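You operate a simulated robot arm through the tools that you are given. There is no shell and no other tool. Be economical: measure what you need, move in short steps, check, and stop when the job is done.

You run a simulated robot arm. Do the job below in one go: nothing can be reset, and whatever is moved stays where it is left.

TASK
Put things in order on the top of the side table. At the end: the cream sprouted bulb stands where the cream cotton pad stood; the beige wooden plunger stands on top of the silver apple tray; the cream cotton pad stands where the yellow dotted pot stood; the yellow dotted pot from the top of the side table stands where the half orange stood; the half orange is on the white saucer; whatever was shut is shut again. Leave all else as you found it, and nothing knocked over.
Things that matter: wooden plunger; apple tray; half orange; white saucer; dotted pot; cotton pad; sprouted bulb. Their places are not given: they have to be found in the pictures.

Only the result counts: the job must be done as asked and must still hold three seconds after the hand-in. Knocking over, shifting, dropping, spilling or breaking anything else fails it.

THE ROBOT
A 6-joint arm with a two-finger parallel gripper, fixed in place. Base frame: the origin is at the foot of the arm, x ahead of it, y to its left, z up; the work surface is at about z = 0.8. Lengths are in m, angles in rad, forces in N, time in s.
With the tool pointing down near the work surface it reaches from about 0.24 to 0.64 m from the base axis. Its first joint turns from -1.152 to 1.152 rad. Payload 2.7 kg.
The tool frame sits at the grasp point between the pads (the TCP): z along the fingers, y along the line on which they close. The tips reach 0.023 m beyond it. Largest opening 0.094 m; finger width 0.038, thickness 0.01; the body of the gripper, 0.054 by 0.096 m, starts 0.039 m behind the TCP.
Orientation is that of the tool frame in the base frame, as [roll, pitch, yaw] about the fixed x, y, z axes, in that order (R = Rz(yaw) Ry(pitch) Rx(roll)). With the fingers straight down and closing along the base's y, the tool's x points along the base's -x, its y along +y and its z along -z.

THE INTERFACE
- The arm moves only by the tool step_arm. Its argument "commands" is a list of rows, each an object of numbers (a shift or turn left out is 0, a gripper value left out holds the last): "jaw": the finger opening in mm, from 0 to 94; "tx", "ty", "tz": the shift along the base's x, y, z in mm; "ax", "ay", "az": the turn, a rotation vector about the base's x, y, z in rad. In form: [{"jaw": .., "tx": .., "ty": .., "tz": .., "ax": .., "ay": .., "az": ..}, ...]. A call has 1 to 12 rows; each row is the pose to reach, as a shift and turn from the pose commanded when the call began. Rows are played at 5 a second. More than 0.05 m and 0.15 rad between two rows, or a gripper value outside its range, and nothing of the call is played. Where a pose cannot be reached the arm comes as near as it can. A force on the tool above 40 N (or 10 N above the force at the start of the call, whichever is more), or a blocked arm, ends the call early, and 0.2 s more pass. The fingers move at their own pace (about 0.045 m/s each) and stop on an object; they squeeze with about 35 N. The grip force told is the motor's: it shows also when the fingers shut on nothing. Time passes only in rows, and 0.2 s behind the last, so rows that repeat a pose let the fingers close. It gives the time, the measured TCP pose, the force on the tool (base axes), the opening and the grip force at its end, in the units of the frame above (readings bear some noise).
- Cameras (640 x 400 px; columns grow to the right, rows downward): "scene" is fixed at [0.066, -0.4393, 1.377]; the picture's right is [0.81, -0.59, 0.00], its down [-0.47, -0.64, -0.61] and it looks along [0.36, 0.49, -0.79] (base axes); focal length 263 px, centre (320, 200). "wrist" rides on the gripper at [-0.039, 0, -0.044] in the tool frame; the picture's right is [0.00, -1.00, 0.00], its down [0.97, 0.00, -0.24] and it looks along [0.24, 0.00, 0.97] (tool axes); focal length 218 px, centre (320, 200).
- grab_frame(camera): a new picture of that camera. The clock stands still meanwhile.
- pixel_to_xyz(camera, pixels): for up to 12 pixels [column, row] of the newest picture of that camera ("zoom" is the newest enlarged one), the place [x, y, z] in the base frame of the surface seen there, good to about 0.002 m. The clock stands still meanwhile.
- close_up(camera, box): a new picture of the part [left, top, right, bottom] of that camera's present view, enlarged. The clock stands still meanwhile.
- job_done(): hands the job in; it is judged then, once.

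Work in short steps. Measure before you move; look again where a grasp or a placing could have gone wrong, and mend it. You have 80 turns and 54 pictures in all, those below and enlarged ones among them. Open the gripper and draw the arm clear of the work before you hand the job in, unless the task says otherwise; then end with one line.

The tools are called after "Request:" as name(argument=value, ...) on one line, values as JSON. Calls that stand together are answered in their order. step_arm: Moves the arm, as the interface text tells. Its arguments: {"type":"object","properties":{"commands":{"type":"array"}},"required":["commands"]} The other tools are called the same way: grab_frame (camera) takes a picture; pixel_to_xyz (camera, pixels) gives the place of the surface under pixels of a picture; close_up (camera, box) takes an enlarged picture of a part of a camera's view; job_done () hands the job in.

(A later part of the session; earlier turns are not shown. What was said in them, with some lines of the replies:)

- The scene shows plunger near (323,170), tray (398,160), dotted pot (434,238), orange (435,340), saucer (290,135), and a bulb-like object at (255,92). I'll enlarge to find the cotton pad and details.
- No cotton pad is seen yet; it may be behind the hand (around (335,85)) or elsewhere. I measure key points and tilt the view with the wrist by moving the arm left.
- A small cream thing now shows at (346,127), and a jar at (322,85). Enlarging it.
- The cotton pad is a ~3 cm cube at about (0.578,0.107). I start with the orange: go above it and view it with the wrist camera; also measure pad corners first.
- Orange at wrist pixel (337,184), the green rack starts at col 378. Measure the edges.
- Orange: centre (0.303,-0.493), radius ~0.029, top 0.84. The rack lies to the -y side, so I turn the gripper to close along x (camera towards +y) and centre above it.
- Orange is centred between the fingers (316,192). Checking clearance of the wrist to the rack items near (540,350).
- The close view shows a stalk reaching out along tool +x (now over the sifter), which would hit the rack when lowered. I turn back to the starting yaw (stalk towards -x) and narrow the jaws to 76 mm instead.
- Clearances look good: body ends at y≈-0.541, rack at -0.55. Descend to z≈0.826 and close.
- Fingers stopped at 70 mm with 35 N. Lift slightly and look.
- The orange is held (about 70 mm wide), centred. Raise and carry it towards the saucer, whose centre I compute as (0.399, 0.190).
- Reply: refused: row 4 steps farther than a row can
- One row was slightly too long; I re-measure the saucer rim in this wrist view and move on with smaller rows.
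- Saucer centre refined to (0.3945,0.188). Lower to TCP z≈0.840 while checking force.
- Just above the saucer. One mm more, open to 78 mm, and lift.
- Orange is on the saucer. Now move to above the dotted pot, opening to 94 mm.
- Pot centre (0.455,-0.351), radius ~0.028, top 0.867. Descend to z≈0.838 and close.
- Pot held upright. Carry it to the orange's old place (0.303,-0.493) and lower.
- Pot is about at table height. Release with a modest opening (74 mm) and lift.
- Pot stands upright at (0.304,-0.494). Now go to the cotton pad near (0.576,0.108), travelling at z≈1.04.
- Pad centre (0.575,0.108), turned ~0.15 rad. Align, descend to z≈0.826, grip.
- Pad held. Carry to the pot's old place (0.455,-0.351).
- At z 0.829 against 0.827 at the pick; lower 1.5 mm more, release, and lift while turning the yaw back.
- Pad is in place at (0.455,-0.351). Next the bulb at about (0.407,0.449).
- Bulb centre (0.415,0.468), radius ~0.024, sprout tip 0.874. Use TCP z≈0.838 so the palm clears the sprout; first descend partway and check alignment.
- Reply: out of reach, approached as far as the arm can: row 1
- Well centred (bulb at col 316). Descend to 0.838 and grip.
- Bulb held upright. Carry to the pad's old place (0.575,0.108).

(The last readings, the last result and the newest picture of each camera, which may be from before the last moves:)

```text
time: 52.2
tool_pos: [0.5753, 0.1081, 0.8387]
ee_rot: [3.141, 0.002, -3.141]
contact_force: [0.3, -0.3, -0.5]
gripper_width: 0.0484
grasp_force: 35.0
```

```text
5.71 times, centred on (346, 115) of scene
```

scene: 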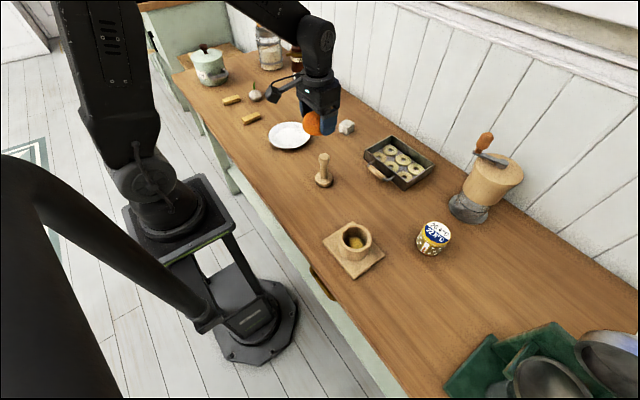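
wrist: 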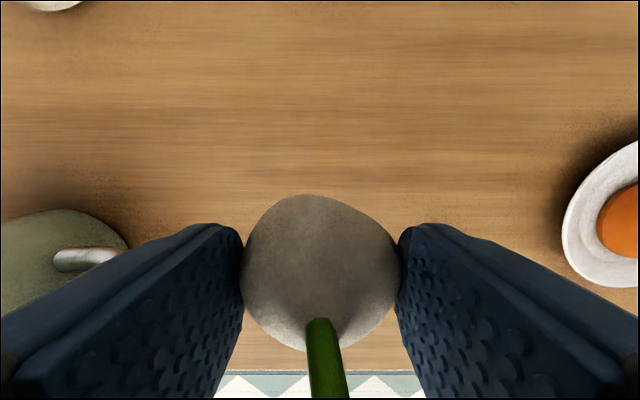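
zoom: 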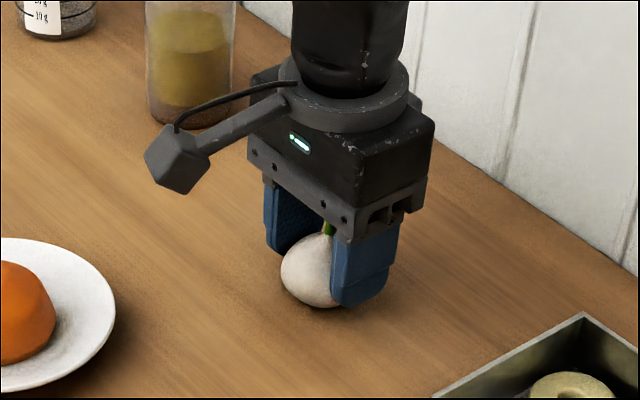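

Bulb nearly touching. Lower 0.7 mm, release, lift straight up.

Request:
step_arm(commands=[{"tz": -0.7}, {"tz": -0.7}, {"tz": -0.7, "jaw": 66}, {"tz": -0.7, "jaw": 66}, {"tz": -0.7, "jaw": 66}, {"tz": 20}, {"tz": 65}, {"tz": 110}, {"tz": 155}])

Request:
grab_frame(camera="wrist")

Request:
close_up(camera="scene", box=[290, 80, 450, 200])

```text
time: 54.2
tool_pos: [0.574, 0.1067, 0.9923]
ee_rot: [3.141, 0.0, 3.141]
contact_force: [0.6, 0.0, 0.1]
gripper_width: 0.066
grasp_force: 0.0
```

```text
17 pictures are left
```

wrist: 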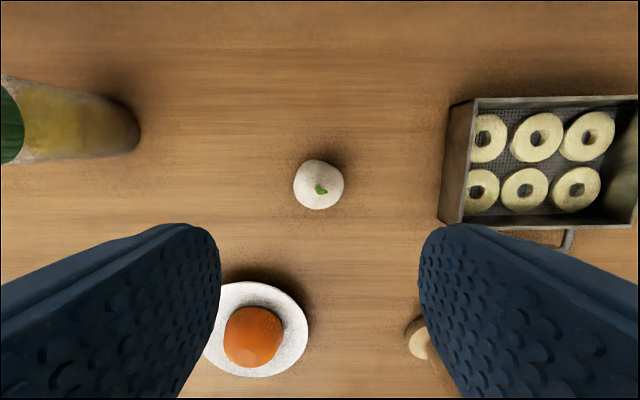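

```text
3.33 times, centred on (370, 140) of scene
```

zoom: 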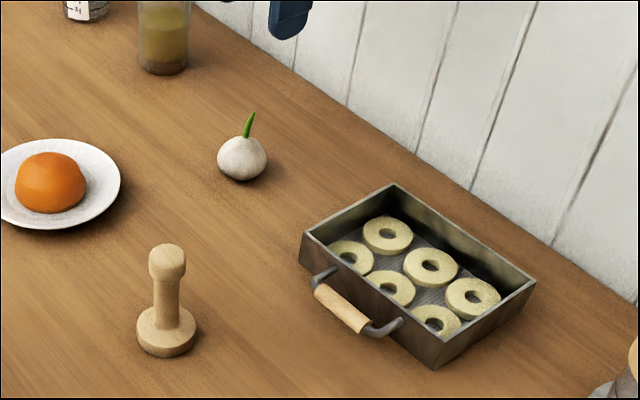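

Bulb stands well. Now look at the tray from above.

Request:
step_arm(commands=[{"tz": 20, "ty": -40}, {"tz": 40, "ty": -85}, {"tz": 40, "ty": -130}, {"tz": 40, "ty": -175}, {"tz": 40, "ty": -200}, {"tz": 40, "ty": -200}])

Request:
grab_frame(camera="wrist")

```text
time: 55.6
tool_pos: [0.5733, -0.0928, 1.0329]
ee_rot: [-3.141, 0.002, -3.14]
contact_force: [0.1, 0.0, 0.7]
gripper_width: 0.066
grasp_force: 0.1
```

```text
15 pictures are left
```

wrist: 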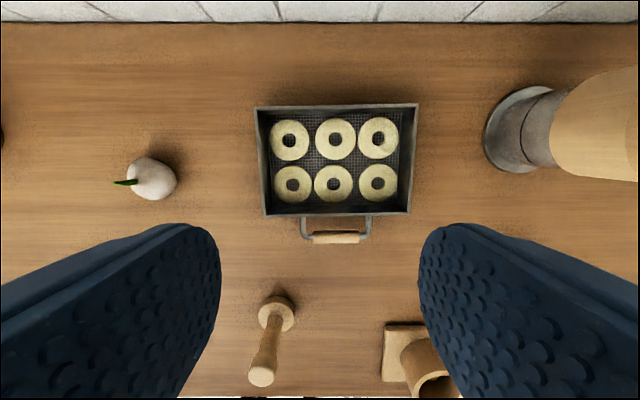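

Request:
close_up(camera="wrist", box=[240, 90, 432, 210])

Request:
pixel_to_xyz(camera="wrist", pixels=[[289, 127], [335, 126], [378, 124], [292, 198], [333, 198], [377, 197], [312, 162], [335, 161], [258, 108], [416, 106], [267, 213], [409, 212]])

Request:
pixel_to_xyz(camera="wrist", pixels=[[289, 140], [335, 139], [292, 183], [333, 182], [356, 162], [335, 154], [335, 168], [262, 375], [275, 300], [260, 314], [294, 312], [276, 328]])

```text
3.33 times, centred on (336, 150) of wrist
```

zoom: 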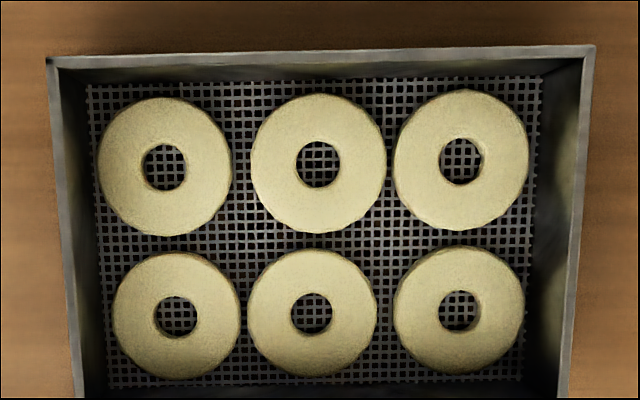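

```text
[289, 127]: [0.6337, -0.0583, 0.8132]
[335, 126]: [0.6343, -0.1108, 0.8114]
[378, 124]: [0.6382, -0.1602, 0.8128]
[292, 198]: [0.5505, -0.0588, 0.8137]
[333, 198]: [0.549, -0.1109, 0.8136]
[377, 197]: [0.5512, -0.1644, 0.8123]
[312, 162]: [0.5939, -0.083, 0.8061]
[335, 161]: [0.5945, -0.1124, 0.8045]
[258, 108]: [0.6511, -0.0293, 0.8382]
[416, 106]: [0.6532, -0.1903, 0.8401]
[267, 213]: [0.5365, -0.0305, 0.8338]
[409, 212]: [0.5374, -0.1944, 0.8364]
```

```text
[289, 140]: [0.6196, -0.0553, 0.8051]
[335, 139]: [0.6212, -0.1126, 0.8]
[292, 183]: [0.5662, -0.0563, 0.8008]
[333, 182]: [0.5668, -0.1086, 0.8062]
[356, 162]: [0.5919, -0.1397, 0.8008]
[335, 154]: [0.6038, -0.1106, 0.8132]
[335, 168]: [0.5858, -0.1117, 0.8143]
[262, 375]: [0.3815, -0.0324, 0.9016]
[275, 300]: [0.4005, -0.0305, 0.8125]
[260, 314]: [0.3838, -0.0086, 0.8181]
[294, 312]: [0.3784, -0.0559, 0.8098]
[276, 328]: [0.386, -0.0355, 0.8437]
```

Tray interior is centred at about (0.594,-0.111), ring tops at 0.8135, rim 0.838. Now go above the plunger (~(0.380,-0.033)).

Request:
step_arm(commands=[{"tx": -45, "ty": 12}, {"tx": -90, "ty": 25}, {"tx": -135, "ty": 40}, {"tx": -175, "ty": 55}, {"tx": -193, "ty": 60}, {"tx": -193, "ty": 60}])

Request:
grab_frame(camera="wrist")

```text
time: 57.0
tool_pos: [0.3817, -0.0303, 1.0327]
ee_rot: [-3.142, 0.003, -3.141]
contact_force: [0.2, 0.8, 0.0]
gripper_width: 0.0659
grasp_force: 0.1
```

```text
13 pictures are left
```

wrist: 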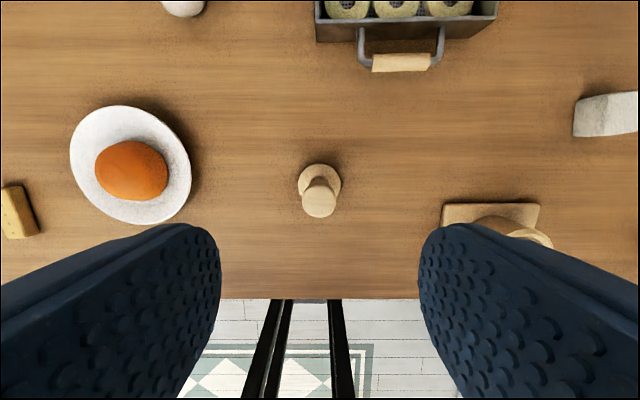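

Request:
pixel_to_xyz(camera="wrist", pixels=[[319, 204], [304, 204], [334, 204], [319, 191], [319, 215], [320, 166], [300, 184], [339, 184]])

Request:
close_up(camera="scene", box=[290, 140, 370, 190])

Request:
pixel_to_xyz(camera="zoom", pixels=[[265, 125], [265, 150], [265, 185], [265, 230], [265, 290], [265, 340], [225, 150], [310, 150], [235, 220], [300, 220]])

```text
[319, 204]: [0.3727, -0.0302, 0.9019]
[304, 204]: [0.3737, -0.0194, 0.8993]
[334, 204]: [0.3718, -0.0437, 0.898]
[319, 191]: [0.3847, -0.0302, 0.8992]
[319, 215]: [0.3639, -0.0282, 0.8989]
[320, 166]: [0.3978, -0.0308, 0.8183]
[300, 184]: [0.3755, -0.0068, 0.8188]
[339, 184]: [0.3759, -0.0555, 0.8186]
```

```text
8.00 times, centred on (330, 165) of scene
```

zoom: 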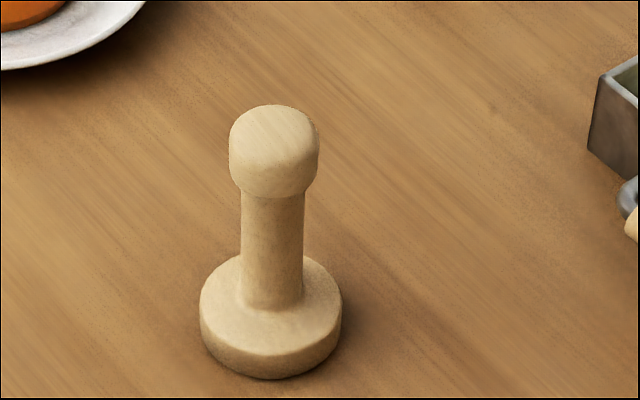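

```text
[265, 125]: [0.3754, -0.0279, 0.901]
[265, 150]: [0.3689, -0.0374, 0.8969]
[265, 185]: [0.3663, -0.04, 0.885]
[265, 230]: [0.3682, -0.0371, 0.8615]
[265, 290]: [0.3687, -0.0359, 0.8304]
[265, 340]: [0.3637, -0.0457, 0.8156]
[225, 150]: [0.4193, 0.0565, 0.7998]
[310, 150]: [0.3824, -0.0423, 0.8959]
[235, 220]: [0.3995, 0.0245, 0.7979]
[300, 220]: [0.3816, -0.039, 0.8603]
```

Plunger axis at (0.3745,-0.031), knob 0.88–0.902. Descend to z≈0.872 and grip the knob.

Request:
step_arm(commands=[{"tx": -6.5, "tz": -30}, {"tx": -6.5, "ty": -0.5, "tz": -75}, {"tx": -6.5, "ty": -0.5, "tz": -120}, {"tx": -6.5, "ty": -0.5, "tz": -150}, {"tx": -6.5, "ty": -0.5, "tz": -161}, {"tx": -6.5, "ty": -0.5, "tz": -161, "jaw": 12}, {"tx": -6.5, "ty": -0.5, "tz": -161, "jaw": 12}, {"tx": -6.5, "ty": -0.5, "tz": -161, "jaw": 12}, {"tx": -6.5, "ty": -0.5, "tz": -161, "jaw": 12}, {"tx": -6.5, "ty": -0.5, "tz": -161, "jaw": 12}])

Request:
step_arm(commands=[{"tz": 25}, {"tz": 70}, {"tz": 90}, {"tz": 90}])

Request:
close_up(camera="scene", box=[270, 90, 398, 190])

Request:
grab_frame(camera="wrist")

```text
time: 59.2
tool_pos: [0.3748, -0.0302, 0.871]
ee_rot: [-3.141, 0.0, -3.141]
contact_force: [-0.3, 0.8, -0.3]
gripper_width: 0.0288
grasp_force: 34.7
```

```text
time: 60.2
tool_pos: [0.3748, -0.0322, 0.9625]
ee_rot: [3.141, 0.002, 3.141]
contact_force: [1.3, -0.5, -0.7]
gripper_width: 0.029
grasp_force: 35.1
```

```text
4.00 times, centred on (334, 140) of scene
```

zoom: 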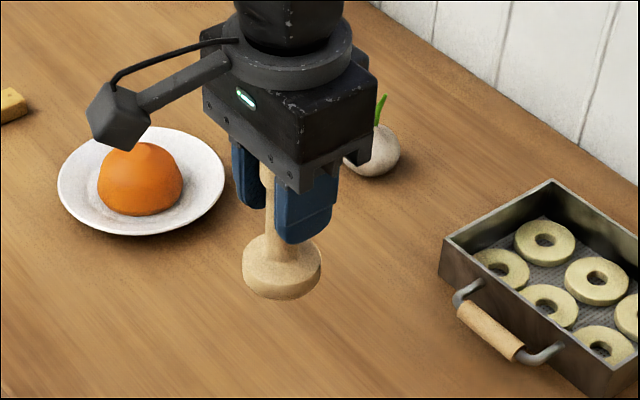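

```text
10 pictures are left
```

wrist: 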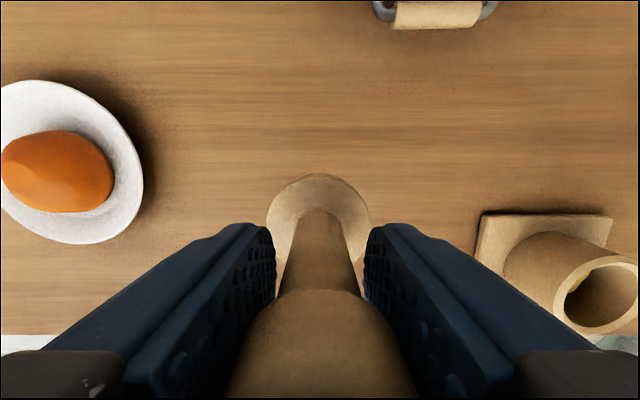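

Held upright. Carry over the tray centre (0.594,-0.111) and lower to just above the rings.

Request:
step_arm(commands=[{"tx": 40, "ty": -15}, {"tx": 85, "ty": -31}, {"tx": 130, "ty": -47}, {"tx": 175, "ty": -63}, {"tx": 205, "ty": -75}, {"tx": 219.5, "ty": -80}, {"tx": 219.5, "ty": -80, "tz": -30}, {"tx": 219.5, "ty": -80, "tz": -55}, {"tx": 219.5, "ty": -80, "tz": -67}, {"tx": 219.5, "ty": -80, "tz": -67}])

Request:
close_up(camera="scene", box=[340, 90, 468, 200])

```text
time: 62.4
tool_pos: [0.5948, -0.1114, 0.8954]
ee_rot: [3.141, 0.001, 3.14]
contact_force: [0.4, 0.3, -0.9]
gripper_width: 0.0287
grasp_force: 35.2
```

```text
3.64 times, centred on (404, 145) of scene
```

zoom: 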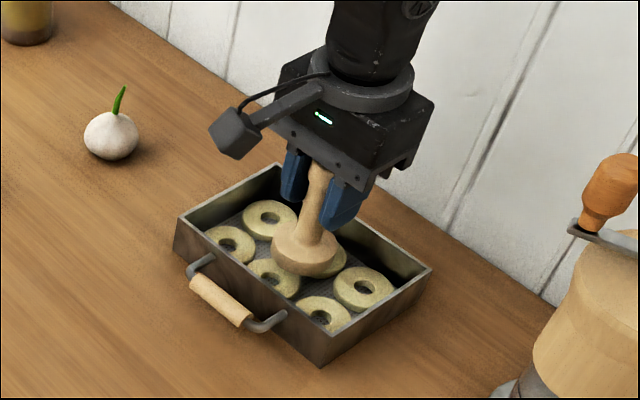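

Well placed over the middle. Lower in 1 mm steps, watching the force.

Request:
step_arm(commands=[{"tz": -3}, {"tz": -5}, {"tz": -6}, {"tz": -7}, {"tz": -7}])

Request:
step_arm(commands=[{"tz": -1}, {"tz": -1}])

```text
time: 63.6
tool_pos: [0.5938, -0.1111, 0.8881]
ee_rot: [3.141, 0.001, 3.141]
contact_force: [0.3, 0.3, -0.4]
gripper_width: 0.0291
grasp_force: 34.9
```

```text
time: 64.2
tool_pos: [0.5933, -0.1116, 0.8875]
ee_rot: [-3.14, 0.001, -3.14]
contact_force: [0.0, -0.5, -0.7]
gripper_width: 0.0288
grasp_force: 35.3
```

No contact yet (bottom ≈0.815). Continue 1 mm at a time.

Request:
step_arm(commands=[{"tz": -1}, {"tz": -1}])

Request:
step_arm(commands=[{"tz": -0.7}, {"tz": -0.7}])

Request:
close_up(camera="scene", box=[372, 130, 436, 180])

```text
time: 64.8
tool_pos: [0.5942, -0.1113, 0.887]
ee_rot: [-3.141, 0.002, -3.14]
contact_force: [0.9, 0.2, -0.1]
gripper_width: 0.0287
grasp_force: 35.0
```

```text
time: 65.4
tool_pos: [0.5949, -0.1118, 0.8853]
ee_rot: [3.141, 0.0, -3.141]
contact_force: [-0.4, -0.7, -0.8]
gripper_width: 0.0288
grasp_force: 35.2
```

```text
8.00 times, centred on (404, 155) of scene
```

zoom: 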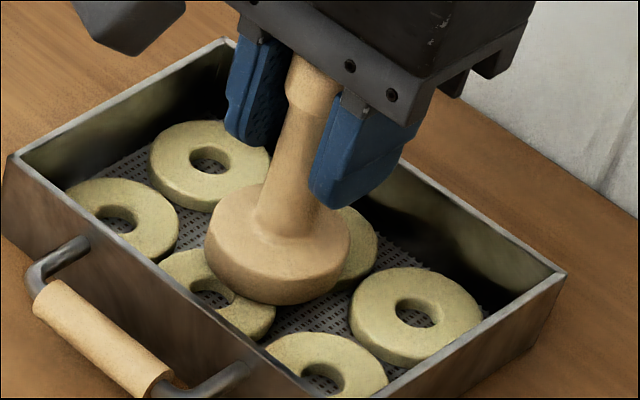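

Base is about at the ring tops with no force yet. Two more small steps.

Request:
step_arm(commands=[{"tz": -0.8}, {"tz": -0.8}])

Request:
step_arm(commands=[{"tz": -0.8}, {"tz": -0.8}])

```text
time: 66.0
tool_pos: [0.594, -0.112, 0.8848]
ee_rot: [-3.141, 0.002, -3.141]
contact_force: [-0.7, -0.4, -0.5]
gripper_width: 0.0288
grasp_force: 34.8
```

```text
time: 66.6
tool_pos: [0.5946, -0.112, 0.8845]
ee_rot: [-3.142, 0.001, 3.141]
contact_force: [-0.5, 1.2, -1.2]
gripper_width: 0.0288
grasp_force: 35.1
```

Request:
step_arm(commands=[{"tz": -1}, {"tz": -1}])

Request:
step_arm(commands=[{"tz": -1}, {"tz": -1}])

Request:
close_up(camera="scene", box=[372, 130, 436, 180])

```text
time: 67.2
tool_pos: [0.5952, -0.1122, 0.8835]
ee_rot: [3.141, 0.003, -3.141]
contact_force: [-0.1, 0.1, 0.8]
gripper_width: 0.0289
grasp_force: 34.9
```

```text
time: 67.8
tool_pos: [0.5932, -0.1124, 0.8834]
ee_rot: [3.141, 0.005, -3.141]
contact_force: [-3.1, 1.5, 9.7]
gripper_width: 0.029
grasp_force: 34.8
```

```text
8.00 times, centred on (404, 155) of scene
```

zoom: 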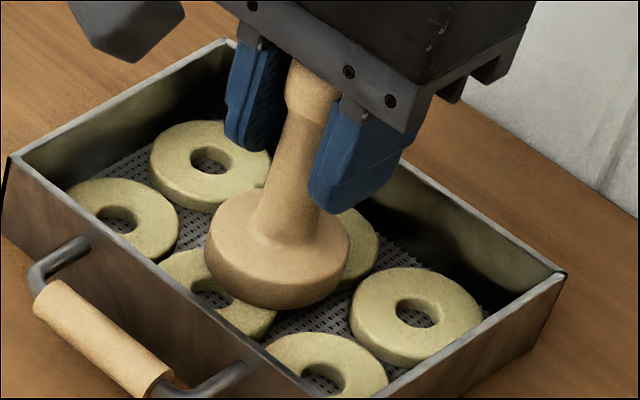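

Contact now (9.7 N). Ease 0.6 mm, open to 50 mm, and rise.

Request:
step_arm(commands=[{"tz": 0.6}, {"tz": 0.6}, {"tz": 0.6, "jaw": 50}, {"tz": 0.6, "jaw": 50}, {"tz": 0.6, "jaw": 50}, {"tz": 15}, {"tz": 50}, {"tz": 95}, {"tz": 130}])

Request:
step_arm(commands=[{"tx": -45, "ty": 10}, {"tx": -90, "ty": 20}, {"tx": -135, "ty": 20}, {"tx": -180, "ty": 20}, {"tx": -220, "ty": 20, "tz": 20}, {"tx": -240, "ty": 20, "tz": 40}])

Request:
grab_frame(camera="scene")

Request:
close_up(camera="scene", box=[340, 90, 468, 200])

```text
time: 69.8
tool_pos: [0.5957, -0.1116, 1.0127]
ee_rot: [-3.141, 0.0, -3.14]
contact_force: [0.8, -0.8, 0.0]
gripper_width: 0.0502
grasp_force: 0.0
```

```text
time: 71.2
tool_pos: [0.3546, -0.0914, 1.0517]
ee_rot: [-3.141, 0.002, 3.141]
contact_force: [-0.5, -0.4, -0.4]
gripper_width: 0.0499
grasp_force: 0.0
```

```text
6 pictures are left
```

scene: 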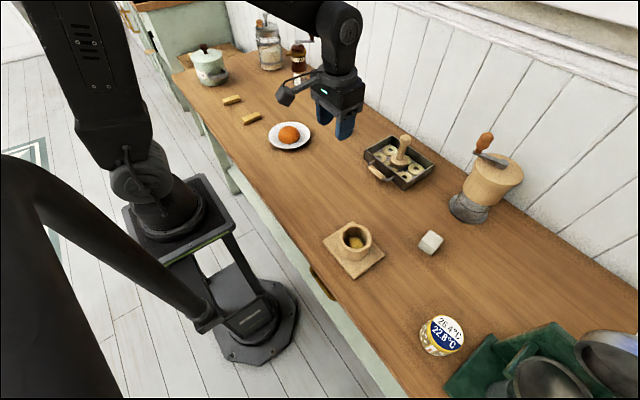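

```text
3.64 times, centred on (404, 145) of scene
```

zoom: 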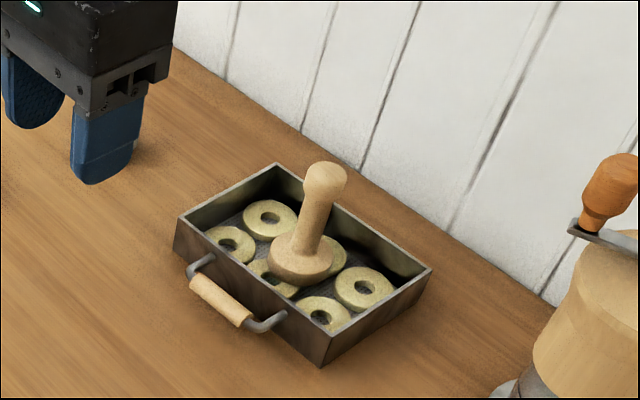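

The plunger stands in the tray, the rest is in place. Open the gripper fully and do a last look.

Request:
step_arm(commands=[{"jaw": 94, "tz": 20, "ty": -30}, {"jaw": 94, "tz": 20, "ty": -75}, {"jaw": 94, "tz": 20, "ty": -110}, {"tz": 20, "ty": -110}])

Request:
close_up(camera="scene", box=[240, 60, 460, 200])

```text
time: 72.2
tool_pos: [0.3556, -0.203, 1.0726]
ee_rot: [-3.141, 0.002, -3.14]
contact_force: [-0.1, 0.2, -0.4]
gripper_width: 0.0942
grasp_force: 0.1
```

```text
2.86 times, centred on (350, 130) of scene
```

zoom: 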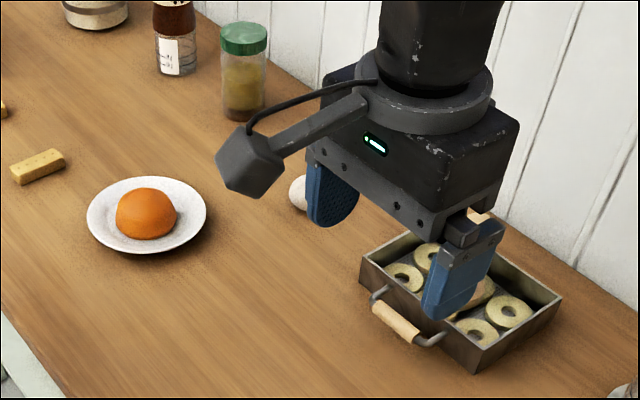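

Everything visible is in place, the gripper is open and clear; handing in.

Request:
job_done()

```text
The job is handed in.
```

The job is handed in: orange on the saucer, pot where the orange was, pad where the pot was, bulb where the pad was, and plunger standing in the apple tray. I opened nothing that was shut and saw nothing knocked over. The gripper hid the bulb in the last pictures, but it was standing upright after I set it down.
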